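You operate a simulated robot arm through the tools that you are given. There is no shell and no other tool.

The job below is to be done with a simulated robot arm. You get a single attempt, and the scene is never put back.

## Task
The caged wheel is overfilled: let it down to the card's figure and open the lid.
Fine: air off and line bled first; the lid opens last.

The check looks at the end state, three seconds after you hand in, the way a careful person would. Anything else that was tipped, shoved, dropped, spilled or broken makes it a failure. Lids that push on must go on centred and level and be pressed home; caps that screw on are set level and turned clockwise until they are tight.

## Robot
A 6-joint arm with a two-finger parallel gripper, fixed in place. Base frame: the origin is on the floor under the middle of its stand, x ahead of it, y to its left, z up. Readings come in cm, degrees, newtons and seconds.
With the tool pointing down near the work surface it reaches from about 18 to 62 cm from the base axis. Its first joint turns from -66.0 to 66.0 degrees. Payload 2.7 kg.
Tool frame: the origin (TCP) lies between the finger pads and is the grasp point; the fingertips stand 2.3 cm ahead of it; z points along the fingers, y is the line along which they close. Largest opening 9.4 cm; finger width 3.8, thickness 1; the body of the gripper, 5.4 by 9.6 cm, starts 3.9 cm behind the TCP.
Orientation is that of the tool frame in the base frame, as a unit quaternion [x, y, z, w]. With the fingers straight down and closing along the base's y, the tool's x points along the base's -x, its y along +y and its z along -z.

## Interface
- The arm moves only by the tool apply_moves. Its arguments are lists of equal length, an entry for each row: "claw": the closure, from 0 (fully open) to 1 (shut); "xyz": the shift along the tool's x, y, z in cm, a list of three; "angular": the turn, a rotation vector about the tool's x, y, z in degrees, a list of three. In form: {"claw": [claw, ...], "xyz": [[x, y, z], ...], "angular": [[wx, wy, wz], ...]}. A call has 1 to 20 rows; each row is the pose to reach, as a shift and turn from the pose commanded when the call began, along the tool's axes at that moment. Each row takes 0.2 s and may step no farther than 5 cm and 8.6 degrees from the row before; otherwise, or with a gripper value out of range, the whole call is refused. A pose out of reach is approached as far as the arm can. The call stops where the force on the tool passes 40 N (or 10 N more than at its start, if that is more) or the arm is blocked; 0.2 s more then pass. The fingers move at their own pace (about 4.5 cm/s each) and stop on an object; they squeeze with about 28 N. The grip force told is the motor's: it shows also when the fingers shut on nothing. Time passes only in rows, and 0.2 s behind the last, so rows that repeat a pose let the fingers close. It gives the time, the measured TCP pose, the force on the tool (base axes), the opening and the grip force at its end, in the units of the frame above (readings bear some noise), with the torque about the TCP (base axes, N m) and any sound that the robot's microphone picked up, and new pictures: "views" is both (left out), scene, wrist or none.
- Cameras (640 x 400 px; columns grow to the right, rows downward): "scene" is fixed at [8.31, -44.01, 140.1]; the picture's right is [0.70, -0.72, 0.00], its down [-0.44, -0.43, -0.79] and it looks along [0.57, 0.55, -0.61] (base axes); focal length 214 px, centre (320, 200). "wrist" rides on the gripper at [8.6, 1.6, -7.4] in the tool frame; the picture's right is [-0.18, 0.98, 0.00], its down [-0.58, -0.11, -0.81] and it looks along [-0.79, -0.15, 0.59] (tool axes); focal length 243 px, centre (320, 200). There is no depth. A picture from a camera that has moved, and an enlarged one, comes with that camera's place and axes in the base frame and with its lens.
- zoom(camera, box): a new picture of the part [left, top, right, bottom] of that camera's present view, enlarged. The clock stands still meanwhile.
- sign_off(): hands the job in; it is judged then, once.

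Places have to be worked out from the pictures, the camera data and where the tool is seen. Open the gripper and draw the arm clear of the work before you hand the job in, unless the task says otherwise.

The tools are called after "Emit:" as name(argument=value, ...) on one line, values as JSON. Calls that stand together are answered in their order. apply_moves: Moves the arm, as the interface text tells. Its arguments: {"type":"object","properties":{"claw":{"type":"array"},"xyz":{"type":"array"},"angular":{"type":"array"},"views":{"type":"string","enum":["both","scene","wrist","none"]}},"required":["claw","xyz","angular"]} The other tools are called the same way: zoom (camera, box) takes an enlarged picture of a part of a camera's view; sign_off () hands the job in.

At the start:

```text
t: 0.0
position: [32.09, -12.11, 131.41]
tool_rot: [0.0, 1.0, 0.0, 0.0]
ft_force: [-0.1, 0.5, -0.3]
moment: [-0.02, -0.01, -0.02]
grip_width: 9.43
grasp_force: 0.0
```

scene: 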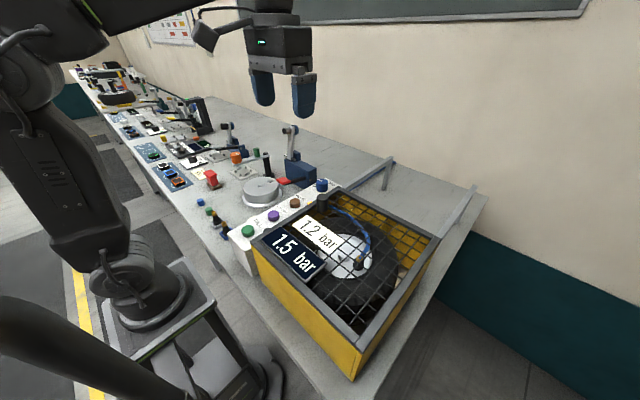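
wrist: 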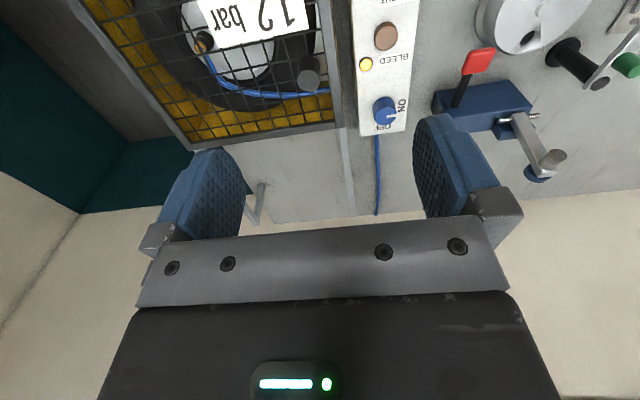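

I start by looking closely at the cage, the panel and the card; nothing moves yet.

Emit:
zoom(camera="scene", box=[220, 160, 460, 310])

Emit:
zoom(camera="wrist", box=[320, 0, 640, 200])

Emit:
zoom(camera="scene", box=[220, 180, 340, 255])

Emit:
zoom(camera="wrist", box=[60, 0, 380, 200])

```text
2.67 times, centred on (340, 235) of scene
camera zoom: at [8.31, -44.01, 140.1], right [0.7, -0.72, 0.0], down [-0.44, -0.43, -0.79], along [0.57, 0.55, -0.61], focal length 572 px, centre (267, 107)
```

zoom: 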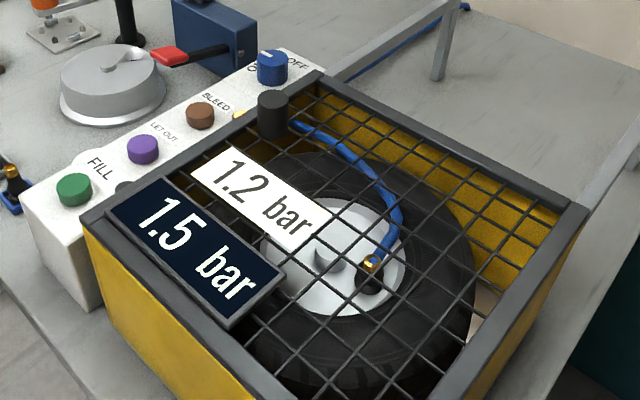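

```text
2.00 times, centred on (480, 100) of wrist
camera zoom: at [23.4, -10.54, 138.94], right [0.18, 0.98, 0.0], down [0.58, -0.11, 0.81], along [0.79, -0.15, -0.59], focal length 485 px, centre (0, 400)
```

zoom: 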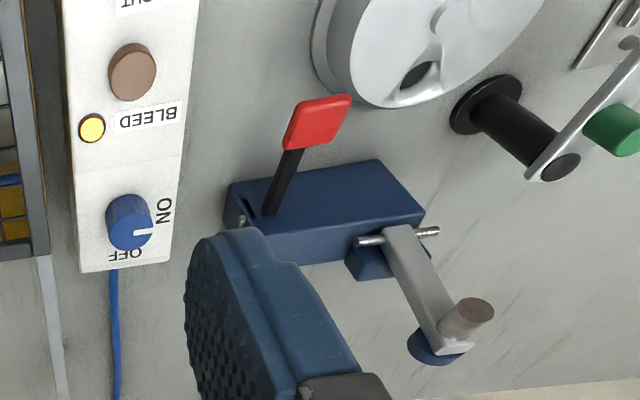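

```text
5.33 times, centred on (280, 218) of scene
camera zoom: at [8.31, -44.01, 140.1], right [0.7, -0.72, 0.0], down [-0.44, -0.43, -0.79], along [0.57, 0.55, -0.61], focal length 1144 px, centre (533, 107)
```

zoom: 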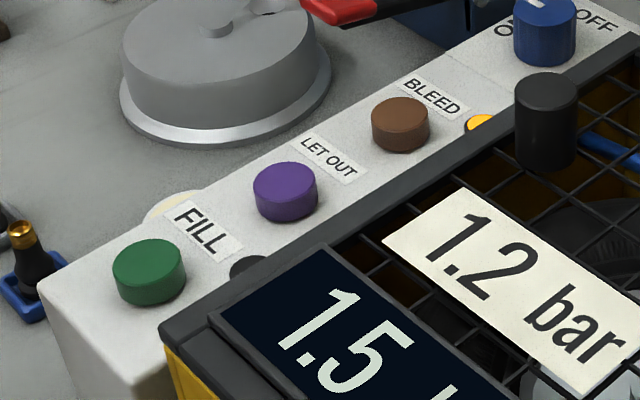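

```text
2.00 times, centred on (220, 100) of wrist
camera zoom: at [23.4, -10.54, 138.94], right [0.18, 0.98, 0.0], down [0.58, -0.11, 0.81], along [0.79, -0.15, -0.59], focal length 485 px, centre (520, 400)
```

zoom: 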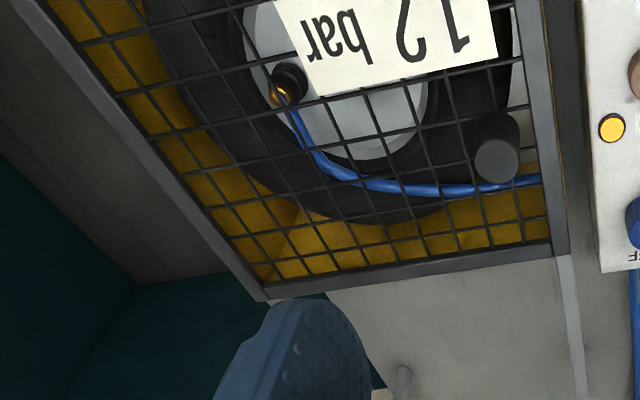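

The panel runs along x at about y=-3.5 (FILL x≈24, LET OUT x≈32, BLEED x≈39, blue air valve x≈50, z≈100). The cage lies at about x 20–50, y -40 to -11, with what look like rails behind it, so I zoom in on those and the lid knob.

Emit:
zoom(camera="scene", box=[310, 140, 500, 260])

Emit:
zoom(camera="scene", box=[230, 220, 390, 320])

Emit:
zoom(camera="scene", box=[290, 160, 370, 210])

Emit:
zoom(camera="scene", box=[70, 50, 310, 200])

```text
3.33 times, centred on (405, 200) of scene
camera zoom: at [8.31, -44.01, 140.1], right [0.7, -0.72, 0.0], down [-0.44, -0.43, -0.79], along [0.57, 0.55, -0.61], focal length 715 px, centre (37, 200)
```

zoom: 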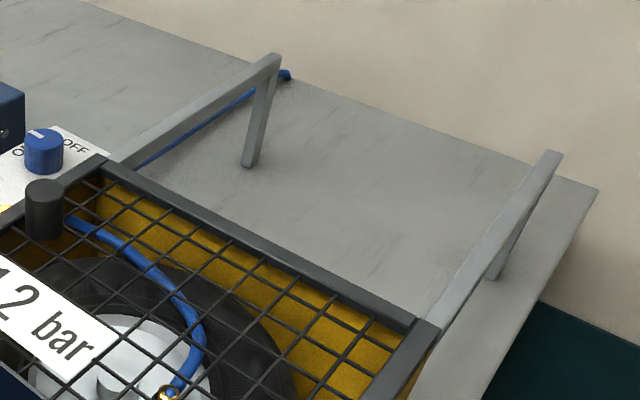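

```text
4.00 times, centred on (310, 270) of scene
camera zoom: at [8.31, -44.01, 140.1], right [0.7, -0.72, 0.0], down [-0.44, -0.43, -0.79], along [0.57, 0.55, -0.61], focal length 858 px, centre (360, -80)
```

zoom: 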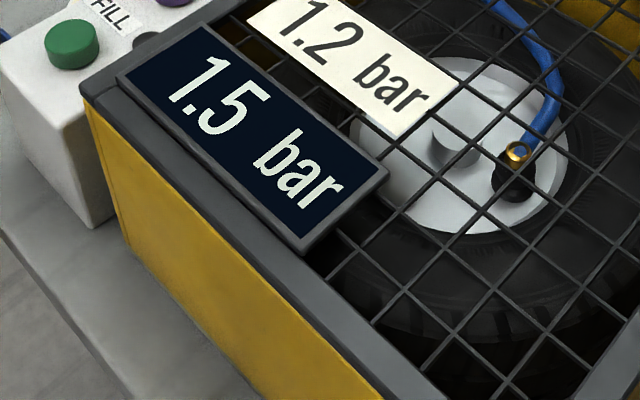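

```text
8.00 times, centred on (330, 185) of scene
camera zoom: at [8.31, -44.01, 140.1], right [0.7, -0.72, 0.0], down [-0.44, -0.43, -0.79], along [0.57, 0.55, -0.61], focal length 1716 px, centre (240, 320)
```

zoom: 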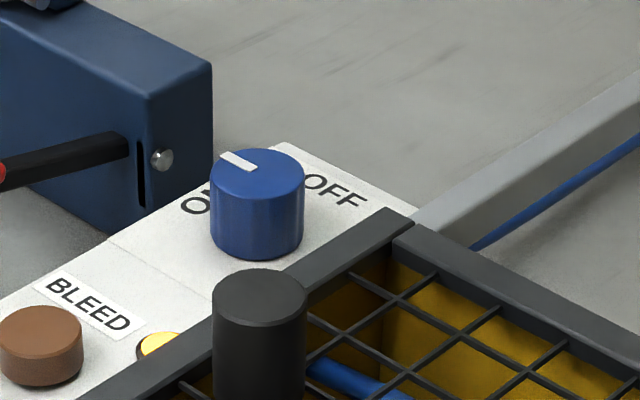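

```text
2.67 times, centred on (190, 125) of scene
camera zoom: at [8.31, -44.01, 140.1], right [0.7, -0.72, 0.0], down [-0.44, -0.43, -0.79], along [0.57, 0.55, -0.61], focal length 572 px, centre (667, 400)
```

zoom: 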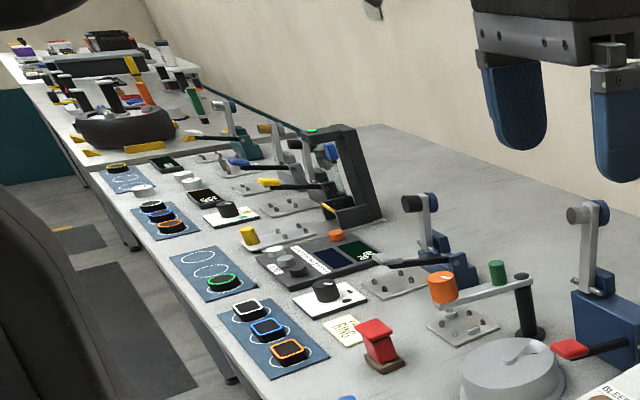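

The blue air valve's pointer faces +y (ON) and OFF is toward +x, so it needs a quarter turn clockwise as seen from above. I move above the valve, staying high, to refine its position.

Emit:
apply_moves(claw=[0.3, 0.3, 0.3, 0.3, 0.3, 0.3, 0.3], xyz=[[-3, 1.5, 2.5], [-6, 3, 5], [-9, 4.5, 7.5], [-12, 5.5, 10], [-15, 6.8, 12.5], [-18, 7.96, 15], [-18.3, 7.96, 17.4]], angular=[[0, 0, 0], [0, 0, 0], [0, 0, 0], [0, 0, 0], [0, 0, 0], [0, 0, 0], [0, 0, 0]])

```text
t: 1.6
position: [50.18, -3.89, 113.82]
tool_rot: [-0.001, 1.0, 0.0, 0.0]
ft_force: [-0.3, -0.3, 0.8]
moment: [0.02, 0.01, -0.01]
grip_width: 6.58
grasp_force: 0.0
camera wrist: at [41.56, -2.36, 121.46], right [0.18, 0.98, 0.0], down [0.58, -0.11, 0.81], along [0.79, -0.15, -0.59], focal length 243 px, centre (320, 200)
```

scene: 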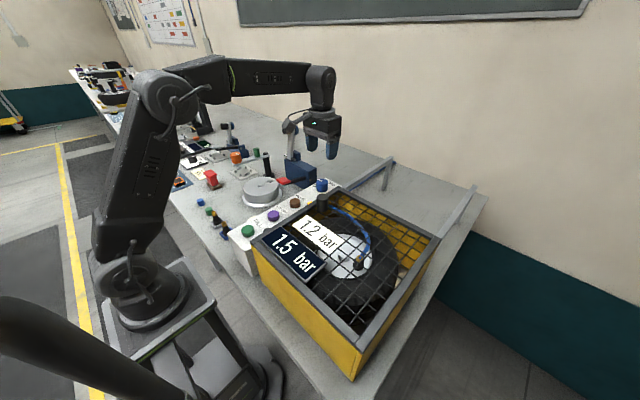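
wrist: 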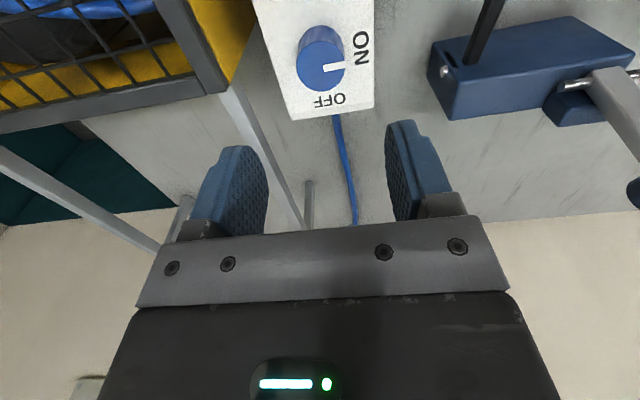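

The valve's top face works out at about (50.7, -4.0, 102.4). I zoom in on the valve and on the lid's corner.

Emit:
zoom(camera="wrist", box=[220, 0, 420, 125])

Emit:
zoom(camera="scene", box=[270, 120, 350, 220])

Emit:
zoom(camera="wrist", box=[0, 0, 320, 200])

```text
3.20 times, centred on (320, 62) of wrist
camera zoom: at [41.56, -2.36, 121.46], right [0.18, 0.98, 0.0], down [0.58, -0.11, 0.81], along [0.79, -0.15, -0.59], focal length 776 px, centre (320, 640)
```

zoom: 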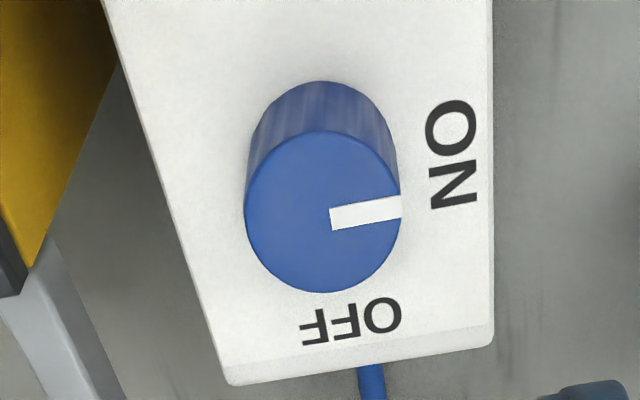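

```text
4.00 times, centred on (310, 170) of scene
camera zoom: at [8.31, -44.01, 140.1], right [0.7, -0.72, 0.0], down [-0.44, -0.43, -0.79], along [0.57, 0.55, -0.61], focal length 858 px, centre (360, 320)
```

zoom: 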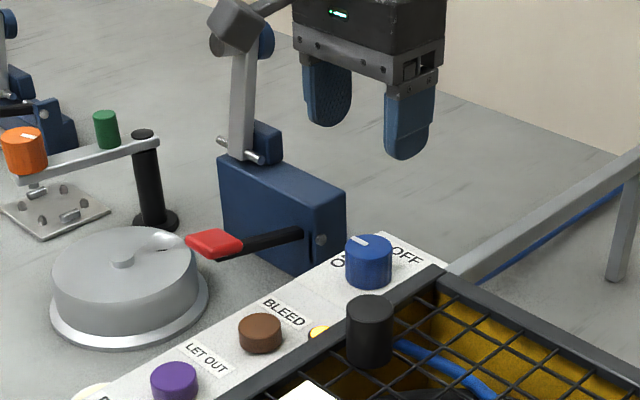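

```text
2.00 times, centred on (160, 100) of wrist
camera zoom: at [41.56, -2.36, 121.46], right [0.18, 0.98, 0.0], down [0.58, -0.11, 0.81], along [0.79, -0.15, -0.59], focal length 485 px, centre (640, 400)
```

zoom: 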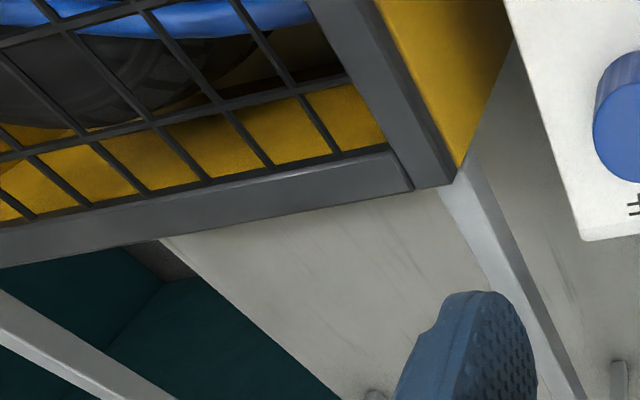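

The valve knob is about 3.9 cm wide and stands about 3 cm above a panel top near z=99. I descend straight over it with the fingers open 6.6 cm, to TCP z≈102.2, and check before gripping.

Emit:
apply_moves(claw=[0.3, 0.3, 0.3, 0.3], xyz=[[-0.35, 0.05, 4], [-0.35, 0.05, 8], [-0.35, 0.05, 11], [-0.35, 0.05, 11.8]], angular=[[0, 0, 0], [0, 0, 0], [0, 0, 0], [0, 0, 0]])

```text
t: 2.6
position: [50.58, -4.23, 101.9]
tool_rot: [-0.001, 1.0, 0.0, 0.001]
ft_force: [-0.4, -0.5, 0.2]
moment: [0.0, 0.0, 0.02]
grip_width: 6.6
grasp_force: 0.1
camera wrist: at [41.93, -2.64, 109.53], right [0.18, 0.98, 0.0], down [0.58, -0.11, 0.81], along [0.79, -0.15, -0.59], focal length 243 px, centre (320, 200)
```

scene: 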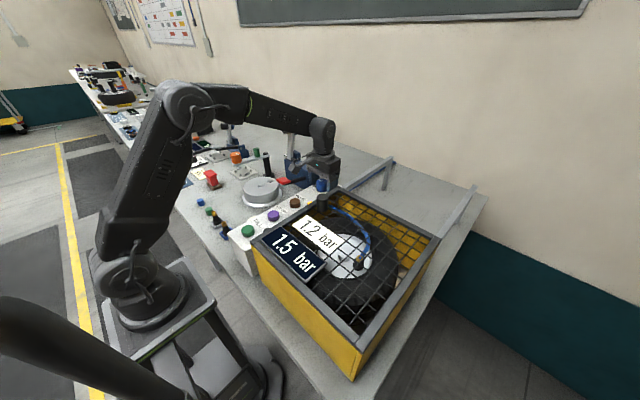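
wrist: 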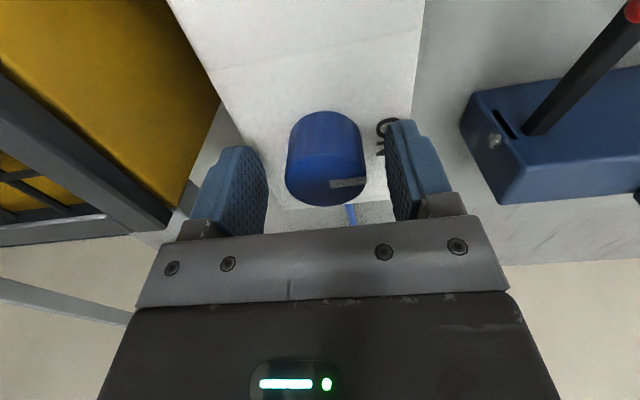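

The knob sits between the fingers, about 0.3 cm toward +y of centre. I recentre slightly and close on it.

Emit:
apply_moves(claw=[0.3, 0.5, 0.65, 0.75, 0.75, 0.75], xyz=[[0, 0.25, 0], [0, 0.25, 0], [0, 0.25, 0], [0, 0.25, 0], [0, 0.25, 0], [0, 0.25, 0]], angular=[[0, 0, 0], [0, 0, 0], [0, 0, 0], [0, 0, 0], [0, 0, 0], [0, 0, 0]])

```text
t: 4.0
position: [50.56, -4.02, 102.1]
tool_rot: [-0.001, 1.0, 0.001, 0.0]
ft_force: [0.1, -3.7, -0.5]
moment: [0.4, -0.03, 0.0]
grip_width: 3.8
grasp_force: 45.1
camera wrist: at [41.96, -2.36, 109.66], right [0.18, 0.98, 0.0], down [0.58, -0.11, 0.81], along [0.79, -0.15, -0.59], focal length 243 px, centre (320, 200)
```

scene: 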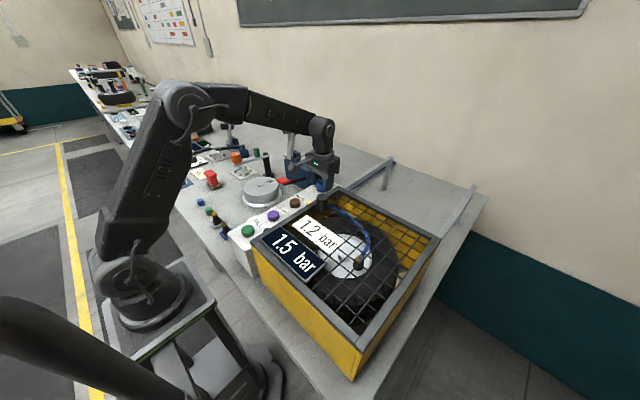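
wrist: 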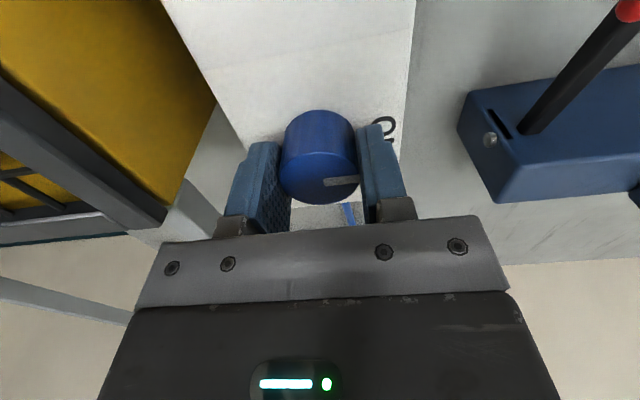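

The knob is gripped at 3.8 cm with little side load. I turn it clockwise seen from above (+tool z), 48° first, to check direction and torque.

Emit:
apply_moves(claw=[0.75, 0.75, 0.75, 0.75, 0.75, 0.75], xyz=[[0, -0.15, 0], [0, -0.15, 0], [0, -0.15, 0], [0, -0.15, 0], [0, -0.15, 0], [0, -0.15, 0]], angular=[[0, 0, 8], [0, 0, 16], [0, 0, 24], [0, 0, 32], [0, 0, 40], [0, 0, 48]])

```text
t: 5.4
position: [50.51, -3.95, 102.14]
tool_rot: [0.408, 0.913, 0.0, -0.003]
ft_force: [-24.0, 4.1, -6.3]
moment: [1.24, -0.48, 0.01]
grip_width: 3.81
grasp_force: 45.4
camera wrist: at [46.07, 3.48, 109.68], right [0.85, 0.52, -0.01], down [0.31, -0.51, 0.8], along [0.41, -0.69, -0.59], focal length 243 px, centre (320, 200)
```

scene: 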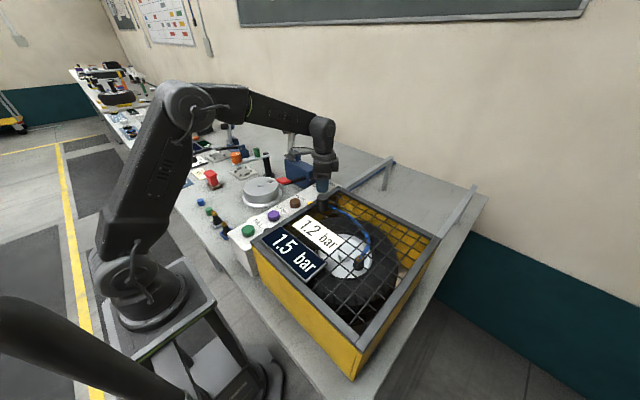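
wrist: 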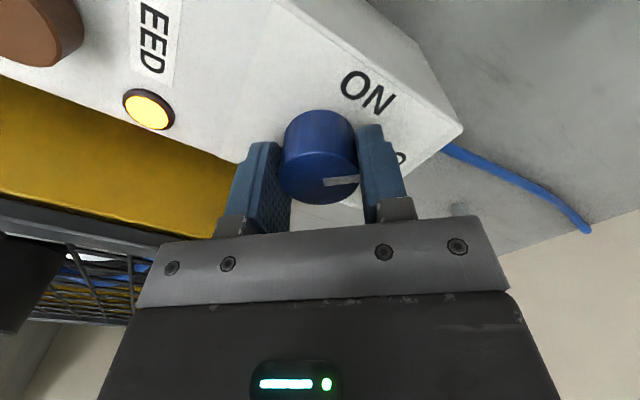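

The knob turns with the gripper, with a -24 N side load along x from a slight off-centre grip. I ease the tool 0.15 cm toward -x and turn the remaining 42°.

Emit:
apply_moves(claw=[0.75, 0.75, 0.75, 0.75, 0.75, 0.75, 0.75], xyz=[[0.12, -0.1, 0], [0.12, -0.1, 0], [0.12, -0.1, 0], [0.12, -0.1, 0], [0.12, -0.1, 0], [0.12, -0.1, 0], [0.12, -0.1, 0]], angular=[[0, 0, 0], [0, 0, 7], [0, 0, 14], [0, 0, 21], [0, 0, 28], [0, 0, 35], [0, 0, 42]])

```text
t: 7.0
position: [50.48, -4.1, 102.02]
tool_rot: [0.707, 0.707, 0.0, -0.002]
ft_force: [1.4, 0.5, -26.2]
moment: [-0.23, -0.91, 0.03]
grip_width: 3.77
grasp_force: 44.9
camera wrist: at [52.17, 4.58, 109.65], right [0.98, -0.18, 0.0], down [-0.11, -0.58, 0.81], along [-0.15, -0.79, -0.59], focal length 243 px, centre (320, 200)
```

scene: 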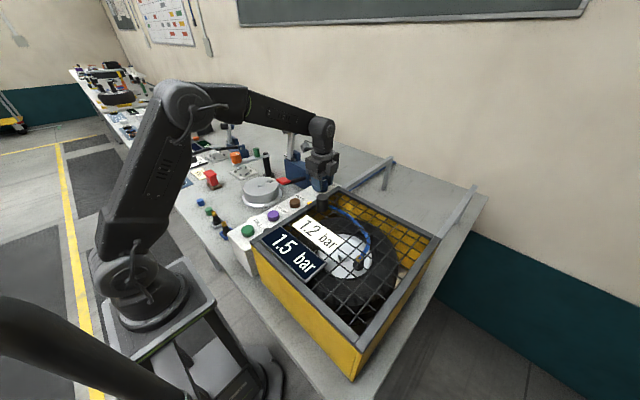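
wrist: 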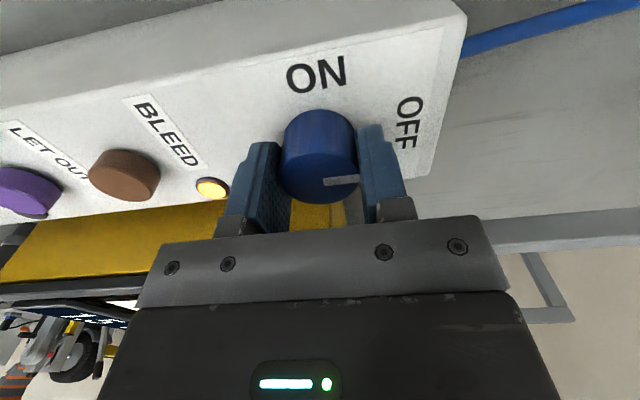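

The pointer has turned 90° with the gripper toward OFF. I release, lift straight up, and check the pointer and the lamp.

Emit:
apply_moves(claw=[0.5, 0.35, 0.3, 0.3, 0.3, 0.3], xyz=[[0, 0, 0], [0, 0, 0], [0, 0, 0], [0, 0, -4], [0, 0, -8], [0, 0, -12]], angular=[[0, 0, 0], [0, 0, 0], [0, 0, 0], [0, 0, 0], [0, 0, 0], [0, 0, 0]])

```text
t: 8.4
position: [50.58, -4.31, 113.85]
tool_rot: [0.706, 0.708, 0.001, 0.0]
ft_force: [0.1, 0.3, 0.4]
moment: [0.01, -0.03, 0.02]
grip_width: 6.57
grasp_force: 0.0
camera wrist: at [52.34, 4.43, 121.44], right [0.98, -0.18, 0.0], down [-0.11, -0.58, 0.81], along [-0.15, -0.79, -0.59], focal length 243 px, centre (320, 200)
```

scene: 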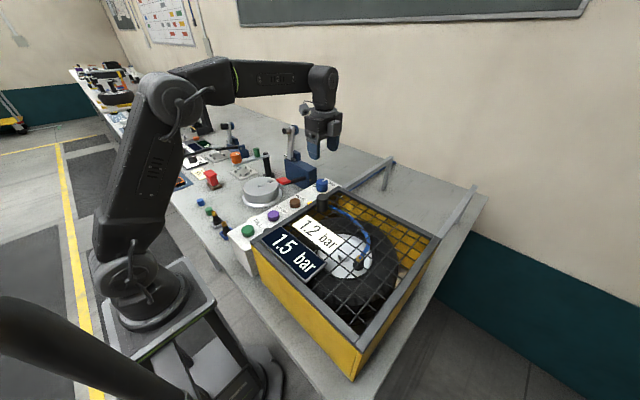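
wrist: 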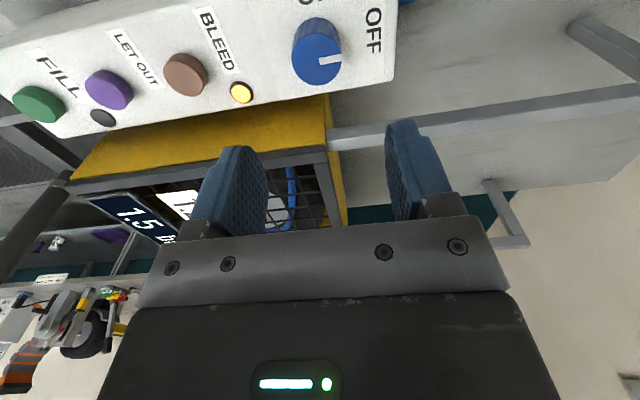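

Emit:
zoom(camera="wrist", box=[220, 0, 420, 125])

Emit:
zoom(camera="wrist", box=[0, 0, 260, 160])

Emit:
zoom(camera="scene", box=[250, 160, 350, 222])

```text
3.20 times, centred on (320, 62) of wrist
camera zoom: at [52.34, 4.43, 121.44], right [0.98, -0.18, 0.0], down [-0.11, -0.58, 0.81], along [-0.15, -0.79, -0.59], focal length 776 px, centre (320, 640)
```

zoom: 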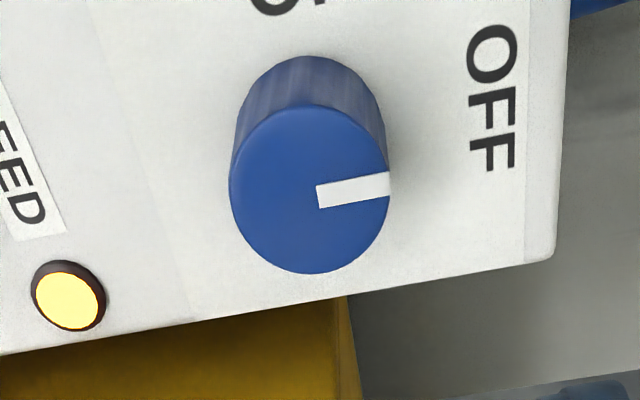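

```text
2.46 times, centred on (130, 80) of wrist
camera zoom: at [52.34, 4.43, 121.44], right [0.98, -0.18, 0.0], down [-0.11, -0.58, 0.81], along [-0.15, -0.79, -0.59], focal length 597 px, centre (788, 495)
```

zoom: 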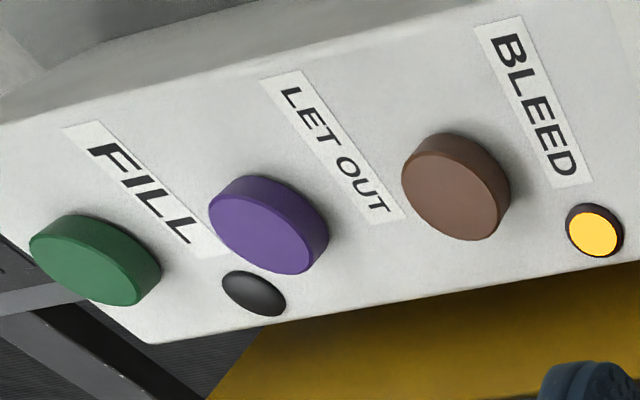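

```text
6.40 times, centred on (300, 191) of scene
camera zoom: at [8.31, -44.01, 140.1], right [0.7, -0.72, 0.0], down [-0.44, -0.43, -0.79], along [0.57, 0.55, -0.61], focal length 1373 px, centre (448, 258)
```

zoom: 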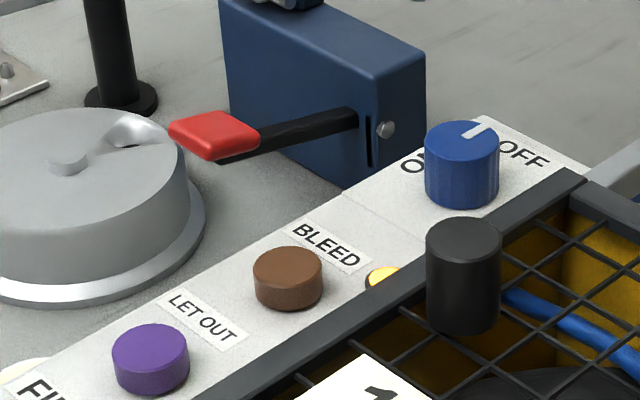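

The valve pointer now sits on OFF and the line-pressure lamp by BLEED is still yellow. BLEED's top is about (39.2, -3.9, 101), so I shut the fingers and hover over it.

Emit:
apply_moves(claw=[0.6, 1, 1, 1, 1], xyz=[[0.1, -4, 0], [0.2, -8, 2], [0.3, -11.4, 5], [0.3, -11.4, 8], [0.3, -11.4, 8]], angular=[[0, 0, 0], [0, 0, 0], [0, 0, 0], [0, 0, 0], [0, 0, 0]])

```text
t: 9.6
position: [39.47, -3.69, 105.94]
tool_rot: [0.706, 0.708, 0.0, 0.0]
ft_force: [0.5, 0.9, -0.3]
moment: [-0.01, -0.02, 0.03]
grip_width: 0.0
grasp_force: 27.7
camera wrist: at [41.15, 5.0, 113.52], right [0.98, -0.18, 0.0], down [-0.11, -0.58, 0.81], along [-0.15, -0.79, -0.59], focal length 243 px, centre (320, 200)
```

scene: 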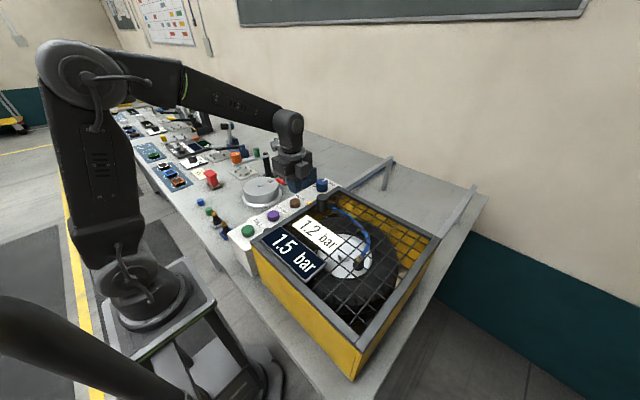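
wrist: 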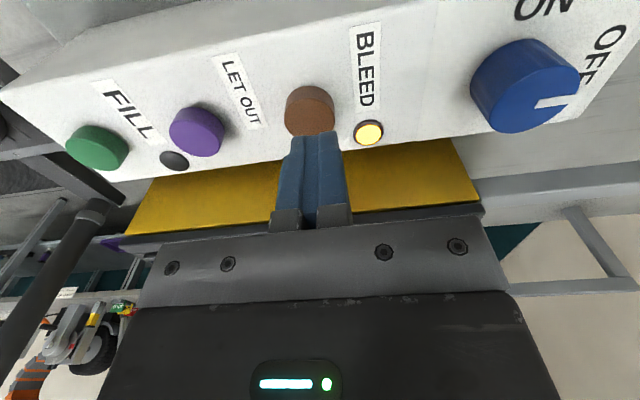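

Emit:
zoom(camera="wrist", box=[240, 60, 400, 160])

Emit:
zoom(camera="scene", box=[230, 140, 350, 215])

```text
4.00 times, centred on (320, 110) of wrist
camera zoom: at [41.15, 5.0, 113.52], right [0.98, -0.18, 0.0], down [-0.11, -0.58, 0.81], along [-0.15, -0.79, -0.59], focal length 970 px, centre (320, 560)
```

zoom: 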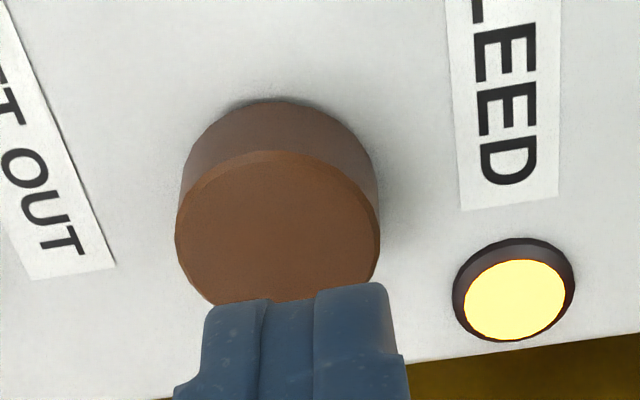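

```text
5.33 times, centred on (290, 178) of scene
camera zoom: at [8.31, -44.01, 140.1], right [0.7, -0.72, 0.0], down [-0.44, -0.43, -0.79], along [0.57, 0.55, -0.61], focal length 1144 px, centre (480, 320)
```

zoom: 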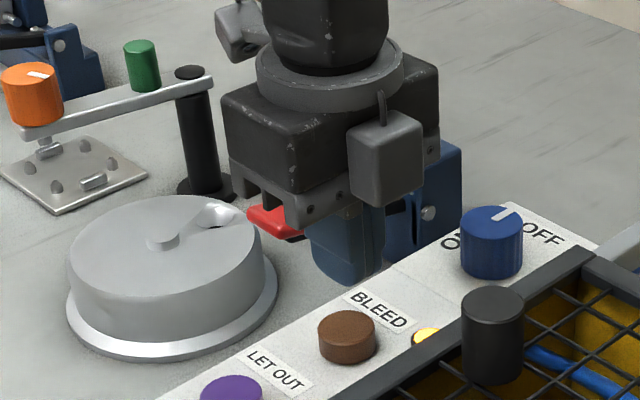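

The fingertips hover about 3 cm above BLEED, slightly to its +x side. I shift 0.4 cm toward -x and come down in small steps, watching the force.

Emit:
apply_moves(claw=[1, 1, 1, 1, 1], xyz=[[0, -0.4, 1], [0, -0.4, 2], [0, -0.4, 2.4], [0, -0.4, 2.7], [0, -0.4, 3.0]], angular=[[0, 0, 0], [0, 0, 0], [0, 0, 0], [0, 0, 0], [0, 0, 0]])

```text
t: 10.8
position: [38.7, -3.68, 103.07]
tool_rot: [0.707, 0.708, 0.0, 0.0]
ft_force: [-1.0, -0.3, 0.0]
moment: [-0.03, 0.0, 0.01]
grip_width: 0.0
grasp_force: 27.6
camera wrist: at [40.37, 4.98, 110.59], right [0.98, -0.18, 0.0], down [-0.11, -0.58, 0.81], along [-0.15, -0.79, -0.59], focal length 243 px, centre (320, 200)
```

scene: 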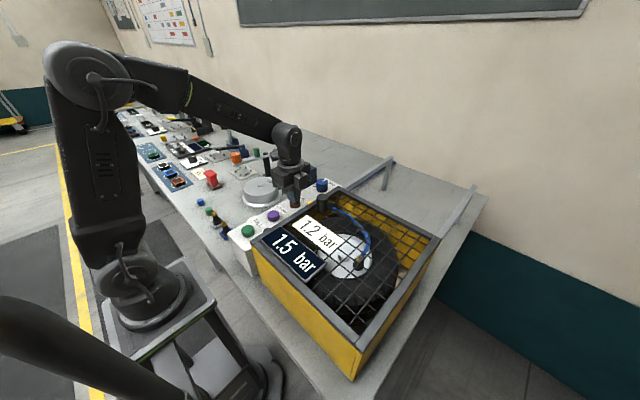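
wrist: 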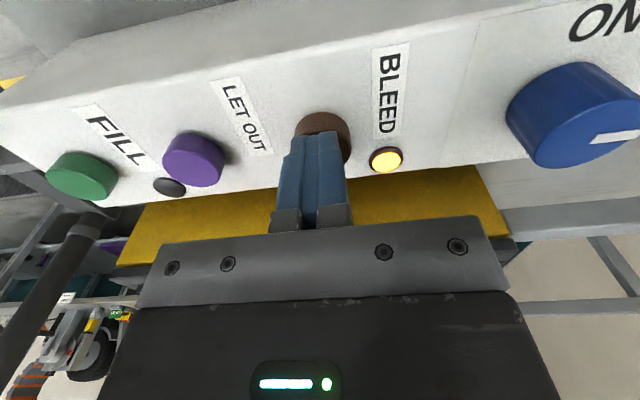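

There's no contact yet with the tips at z≈100.8, and they are over the button. I keep descending in 0.2 cm steps.

Emit:
apply_moves(claw=[1, 1, 1, 1, 1, 1], xyz=[[0, 0.15, 0.2], [0, 0.15, 0.4], [0, 0.15, 0.6], [0, 0.15, 0.8], [0, 0.15, 1.0], [0, 0.15, 1.0]], angular=[[0, 0, 0], [0, 0, 0], [0, 0, 0], [0, 0, 0], [0, 0, 0], [0, 0, 0]])

```text
t: 12.2
position: [38.8, -3.85, 102.28]
tool_rot: [0.707, 0.707, 0.001, 0.0]
ft_force: [2.7, 3.6, 12.4]
moment: [0.07, -0.07, -0.03]
grip_width: 0.01
grasp_force: 28.2
heard: click
camera wrist: at [40.47, 4.82, 109.84], right [0.98, -0.18, 0.0], down [-0.11, -0.58, 0.81], along [-0.14, -0.79, -0.59], focal length 243 px, centre (320, 200)
```

scene: 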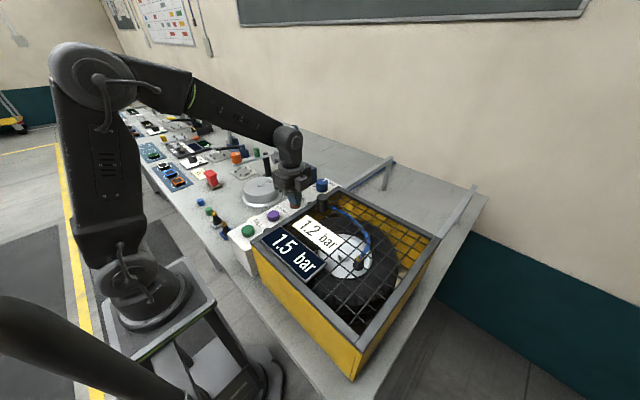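
wrist: 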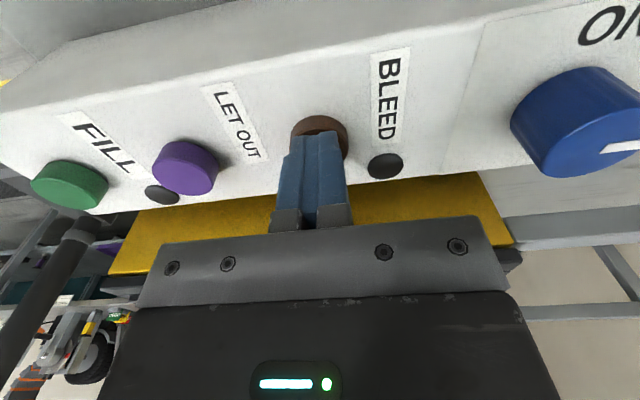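

A click was heard and the lamp went out, so the line is bled. I lift off, move about 7.4 cm toward -x to hover over LET OUT, and check the lamp stays dark.

Emit:
apply_moves(claw=[1, 1, 1, 1, 1, 1], xyz=[[0, 0, -1.5], [0, 0, -3.5], [0, -3.5, -3.5], [0, -7.4, -3.5], [0, -7.4, -3], [0, -7.4, -3]], angular=[[0, 0, 0], [0, 0, 0], [0, 0, 0], [0, 0, 0], [0, 0, 0], [0, 0, 0]])

```text
t: 13.6
position: [31.3, -3.77, 104.93]
tool_rot: [0.706, 0.708, 0.0, 0.0]
ft_force: [0.3, 0.3, 0.1]
moment: [-0.02, -0.01, -0.03]
grip_width: 0.0
grasp_force: 28.0
camera wrist: at [32.93, 4.91, 112.65], right [0.98, -0.18, 0.0], down [-0.11, -0.58, 0.81], along [-0.15, -0.79, -0.59], focal length 243 px, centre (320, 200)
```

scene: 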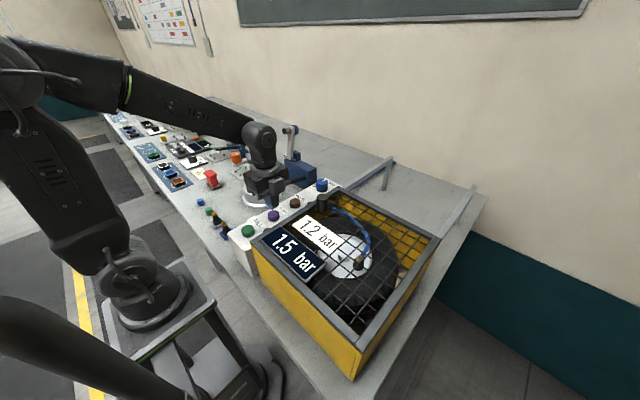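
wrist: 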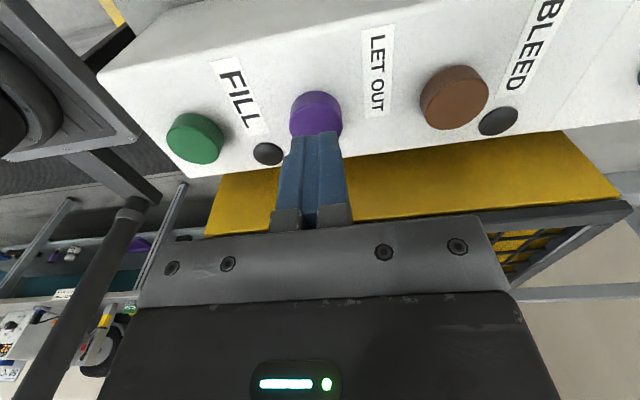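

The tips are centred over LET OUT. I give it one short press of about 0.3 s and then read the gauge.

Emit:
apply_moves(claw=[1, 1, 1, 1, 1], xyz=[[0, 0, 1.5], [0, 0, 2.4], [0, 0, 3.0], [0, 0, 2.0], [0, 0, 1.0]], angular=[[0, 0, 0], [0, 0, 0], [0, 0, 0], [0, 0, 0], [0, 0, 0]])

Emit:
zoom(camera="scene", box=[230, 190, 350, 290])

```text
t: 14.8
position: [31.37, -3.72, 104.32]
tool_rot: [0.706, 0.708, 0.0, -0.001]
ft_force: [-0.3, 0.3, -0.9]
moment: [-0.02, 0.03, 0.02]
grip_width: 0.01
grasp_force: 27.9
heard: click
camera wrist: at [33.04, 4.92, 111.76], right [0.98, -0.18, 0.0], down [-0.11, -0.58, 0.81], along [-0.15, -0.79, -0.59], focal length 243 px, centre (320, 200)
```

scene: 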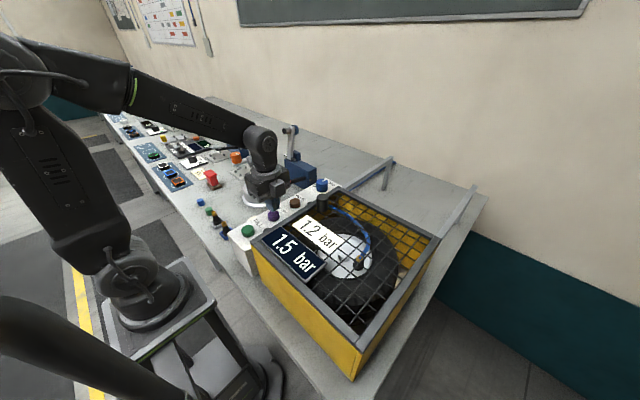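
wrist: 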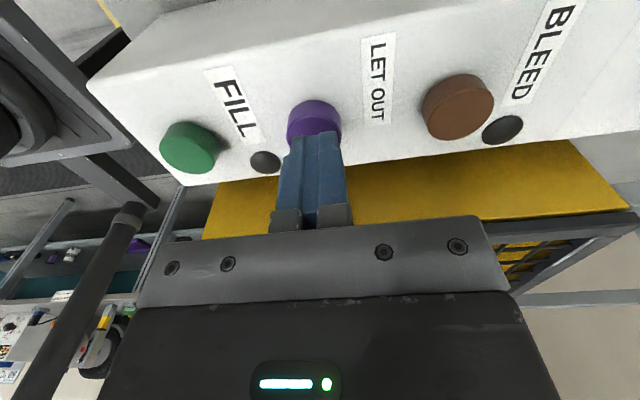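

```text
4.00 times, centred on (290, 240) of scene
camera zoom: at [8.31, -44.01, 140.1], right [0.7, -0.72, 0.0], down [-0.44, -0.43, -0.79], along [0.57, 0.55, -0.61], focal length 858 px, centre (440, 40)
```

zoom: 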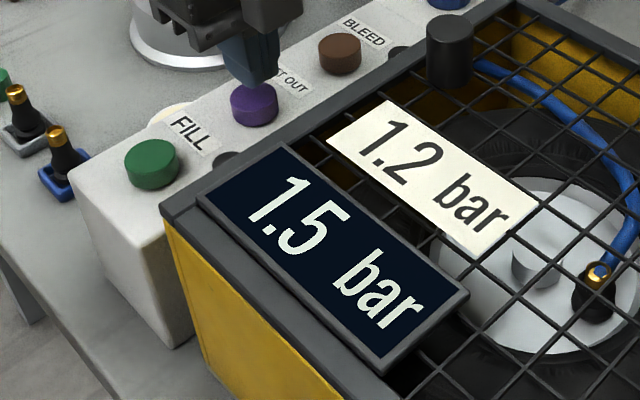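

A click was heard but the gauge still reads 1.5. I press again, holding about 0.6 s, and lift off to read it.

Emit:
apply_moves(claw=[1, 1, 1, 1, 1, 1, 1], xyz=[[0, 0, 1.4], [0, 0, 2.0], [0, 0, 2.0], [0, 0, 2.0], [0, 0, 1.0], [0, 0, 0.5], [0, 0, 0.5]], angular=[[0, 0, 0], [0, 0, 0], [0, 0, 0], [0, 0, 0], [0, 0, 0], [0, 0, 0], [0, 0, 0]], views="scene")

Emit:
zoom(camera="scene", box=[230, 190, 350, 290])

```text
t: 16.4
position: [31.52, -3.67, 103.57]
tool_rot: [0.706, 0.708, 0.0, 0.0]
ft_force: [-1.0, -0.5, -0.3]
moment: [0.01, 0.0, 0.01]
grip_width: 0.0
grasp_force: 27.9
heard: click
```

scene: 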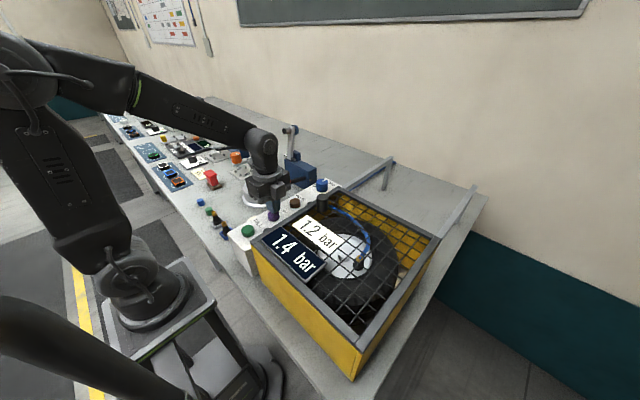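

```text
4.00 times, centred on (290, 240) of scene
camera zoom: at [8.31, -44.01, 140.1], right [0.7, -0.72, 0.0], down [-0.44, -0.43, -0.79], along [0.57, 0.55, -0.61], focal length 858 px, centre (440, 40)
```

zoom: 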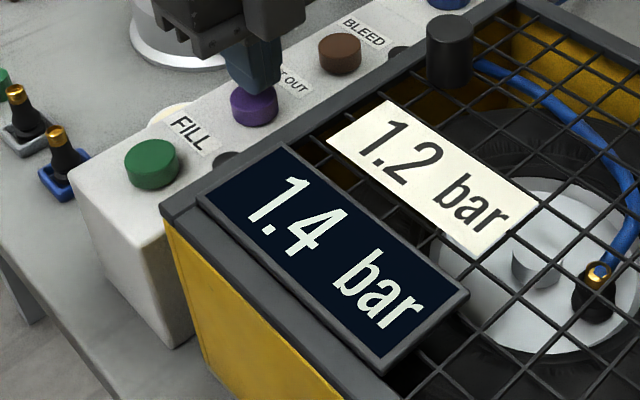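

The gauge now reads 1.4. I wait about a second without pressing to see whether it lags.

Emit:
apply_moves(claw=[1, 1, 1, 1, 1], xyz=[[0, 0, 0], [0, 0, 0], [0, 0, 0], [0, 0, 0], [0, 0, 0]], angular=[[0, 0, 0], [0, 0, 0], [0, 0, 0], [0, 0, 0], [0, 0, 0]], views="scene")

Emit:
zoom(camera="scene", box=[230, 190, 350, 290])

```text
t: 17.6
position: [31.55, -3.77, 103.52]
tool_rot: [0.707, 0.708, 0.0, 0.0]
ft_force: [0.0, -0.4, 1.1]
moment: [-0.01, 0.01, 0.02]
grip_width: 0.0
grasp_force: 28.5
```

scene: 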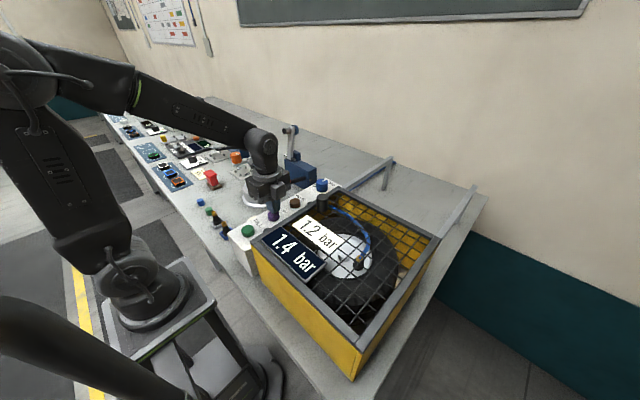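

```text
4.00 times, centred on (290, 240) of scene
camera zoom: at [8.31, -44.01, 140.1], right [0.7, -0.72, 0.0], down [-0.44, -0.43, -0.79], along [0.57, 0.55, -0.61], focal length 858 px, centre (440, 40)
```

zoom: 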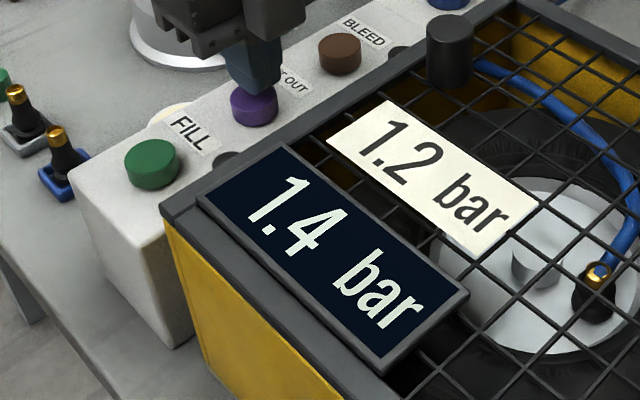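

It's stable at 1.4. I use identical short presses and read the gauge after each.

Emit:
apply_moves(claw=[1, 1, 1, 1, 1], xyz=[[0, 0, 0.9], [0, 0, 1.5], [0, 0, 1.5], [0, 0, 0.5], [0, 0, 0]], angular=[[0, 0, 0], [0, 0, 0], [0, 0, 0], [0, 0, 0], [0, 0, 0]], views="none")

Emit:
zoom(camera="scene", box=[230, 190, 350, 290])

```text
t: 18.8
position: [31.45, -3.76, 103.61]
tool_rot: [0.706, 0.708, -0.001, 0.0]
ft_force: [-0.1, 0.7, -0.1]
moment: [0.01, 0.0, 0.01]
grip_width: 0.01
grasp_force: 27.9
heard: click
```

```text
4.00 times, centred on (290, 240) of scene
camera zoom: at [8.31, -44.01, 140.1], right [0.7, -0.72, 0.0], down [-0.44, -0.43, -0.79], along [0.57, 0.55, -0.61], focal length 858 px, centre (440, 40)
```

zoom: 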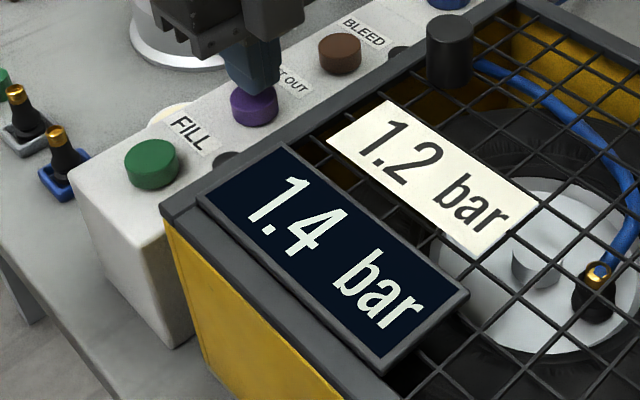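

The gauge still shows 1.4, so I repeat the same short press.

Emit:
apply_moves(claw=[1, 1, 1, 1, 1], xyz=[[0, 0, 0.9], [0, 0, 1.5], [0, 0, 1.5], [0, 0, 0.5], [0, 0, 0]], angular=[[0, 0, 0], [0, 0, 0], [0, 0, 0], [0, 0, 0], [0, 0, 0]], views="none")

Emit:
zoom(camera="scene", box=[230, 190, 350, 290])

```text
t: 20.0
position: [31.54, -3.89, 103.74]
tool_rot: [0.707, 0.707, 0.0, -0.001]
ft_force: [0.1, -0.3, 0.2]
moment: [0.0, -0.01, -0.03]
grip_width: 0.0
grasp_force: 27.8
heard: click
```

```text
4.00 times, centred on (290, 240) of scene
camera zoom: at [8.31, -44.01, 140.1], right [0.7, -0.72, 0.0], down [-0.44, -0.43, -0.79], along [0.57, 0.55, -0.61], focal length 858 px, centre (440, 40)
```

zoom: 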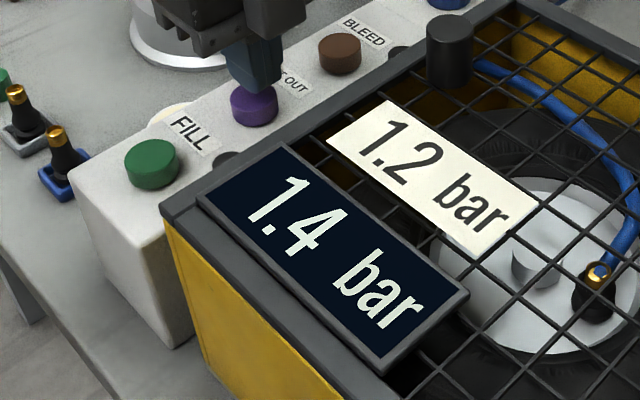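

Still 1.4, so I press again with a slightly longer hold.

Emit:
apply_moves(claw=[1, 1, 1, 1, 1, 1], xyz=[[0, 0, 0.9], [0, 0, 1.5], [0, 0, 1.5], [0, 0, 1.5], [0, 0, 0.5], [0, 0, 0]], angular=[[0, 0, 0], [0, 0, 0], [0, 0, 0], [0, 0, 0], [0, 0, 0], [0, 0, 0]], views="none")

Emit:
zoom(camera="scene", box=[230, 190, 350, 290])

```text
t: 21.4
position: [31.44, -3.65, 103.71]
tool_rot: [0.706, 0.708, -0.001, -0.001]
ft_force: [0.1, 0.4, -0.5]
moment: [0.04, -0.02, -0.03]
grip_width: 0.0
grasp_force: 28.1
heard: click
```

```text
4.00 times, centred on (290, 240) of scene
camera zoom: at [8.31, -44.01, 140.1], right [0.7, -0.72, 0.0], down [-0.44, -0.43, -0.79], along [0.57, 0.55, -0.61], focal length 858 px, centre (440, 40)
```

zoom: 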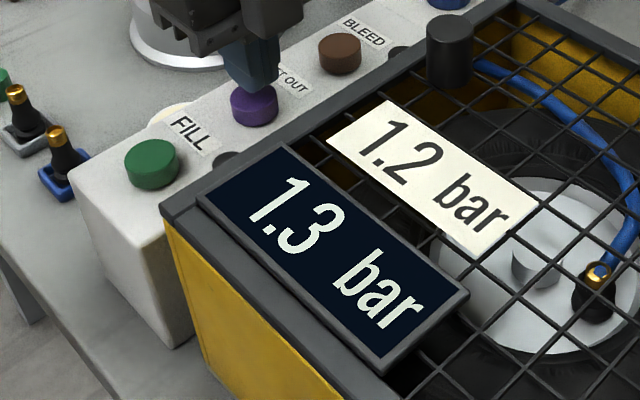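

The gauge reads 1.3, at roughly 0.1 bar per 1.3 s of holding. I press again the same way.

Emit:
apply_moves(claw=[1, 1, 1, 1, 1, 1], xyz=[[0, 0, 0.9], [0, 0, 1.5], [0, 0, 1.5], [0, 0, 1.5], [0, 0, 0.5], [0, 0, 0]], angular=[[0, 0, 0], [0, 0, 0], [0, 0, 0], [0, 0, 0], [0, 0, 0], [0, 0, 0]], views="none")

Emit:
zoom(camera="scene", box=[230, 190, 350, 290])

```text
t: 22.8
position: [31.25, -3.59, 103.8]
tool_rot: [0.706, 0.708, -0.001, -0.001]
ft_force: [-0.1, 0.5, 0.1]
moment: [0.0, 0.01, -0.03]
grip_width: 0.01
grasp_force: 28.1
heard: click
```

```text
4.00 times, centred on (290, 240) of scene
camera zoom: at [8.31, -44.01, 140.1], right [0.7, -0.72, 0.0], down [-0.44, -0.43, -0.79], along [0.57, 0.55, -0.61], focal length 858 px, centre (440, 40)
```

zoom: 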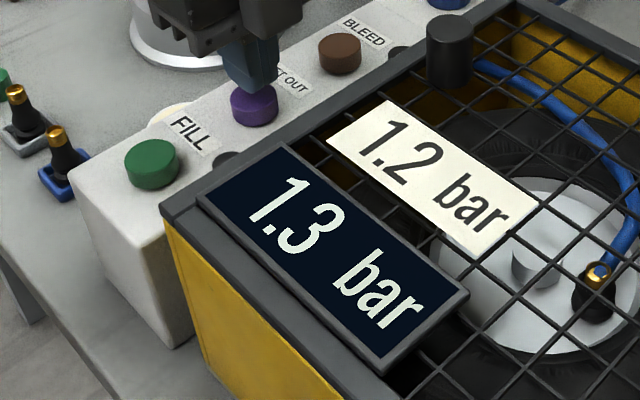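

Still 1.3, so I make a shorter press this time to avoid overshooting.

Emit:
apply_moves(claw=[1, 1, 1, 1, 1], xyz=[[0, 0, 0.9], [0, 0, 1.5], [0, 0, 1.5], [0, 0, 0.5], [0, 0, 0]], angular=[[0, 0, 0], [0, 0, 0], [0, 0, 0], [0, 0, 0], [0, 0, 0]], views="none")

Emit:
zoom(camera="scene", box=[230, 190, 350, 290])

```text
t: 24.0
position: [31.45, -3.76, 103.74]
tool_rot: [0.706, 0.708, 0.0, 0.0]
ft_force: [0.0, 0.0, -0.1]
moment: [0.01, -0.02, -0.03]
grip_width: 0.0
grasp_force: 28.1
heard: click
```

```text
4.00 times, centred on (290, 240) of scene
camera zoom: at [8.31, -44.01, 140.1], right [0.7, -0.72, 0.0], down [-0.44, -0.43, -0.79], along [0.57, 0.55, -0.61], focal length 858 px, centre (440, 40)
```

zoom: 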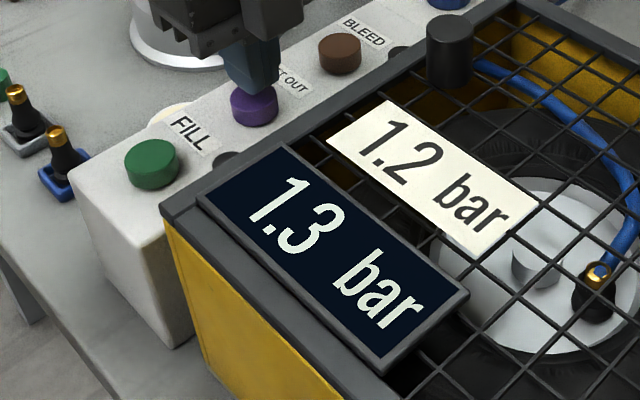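

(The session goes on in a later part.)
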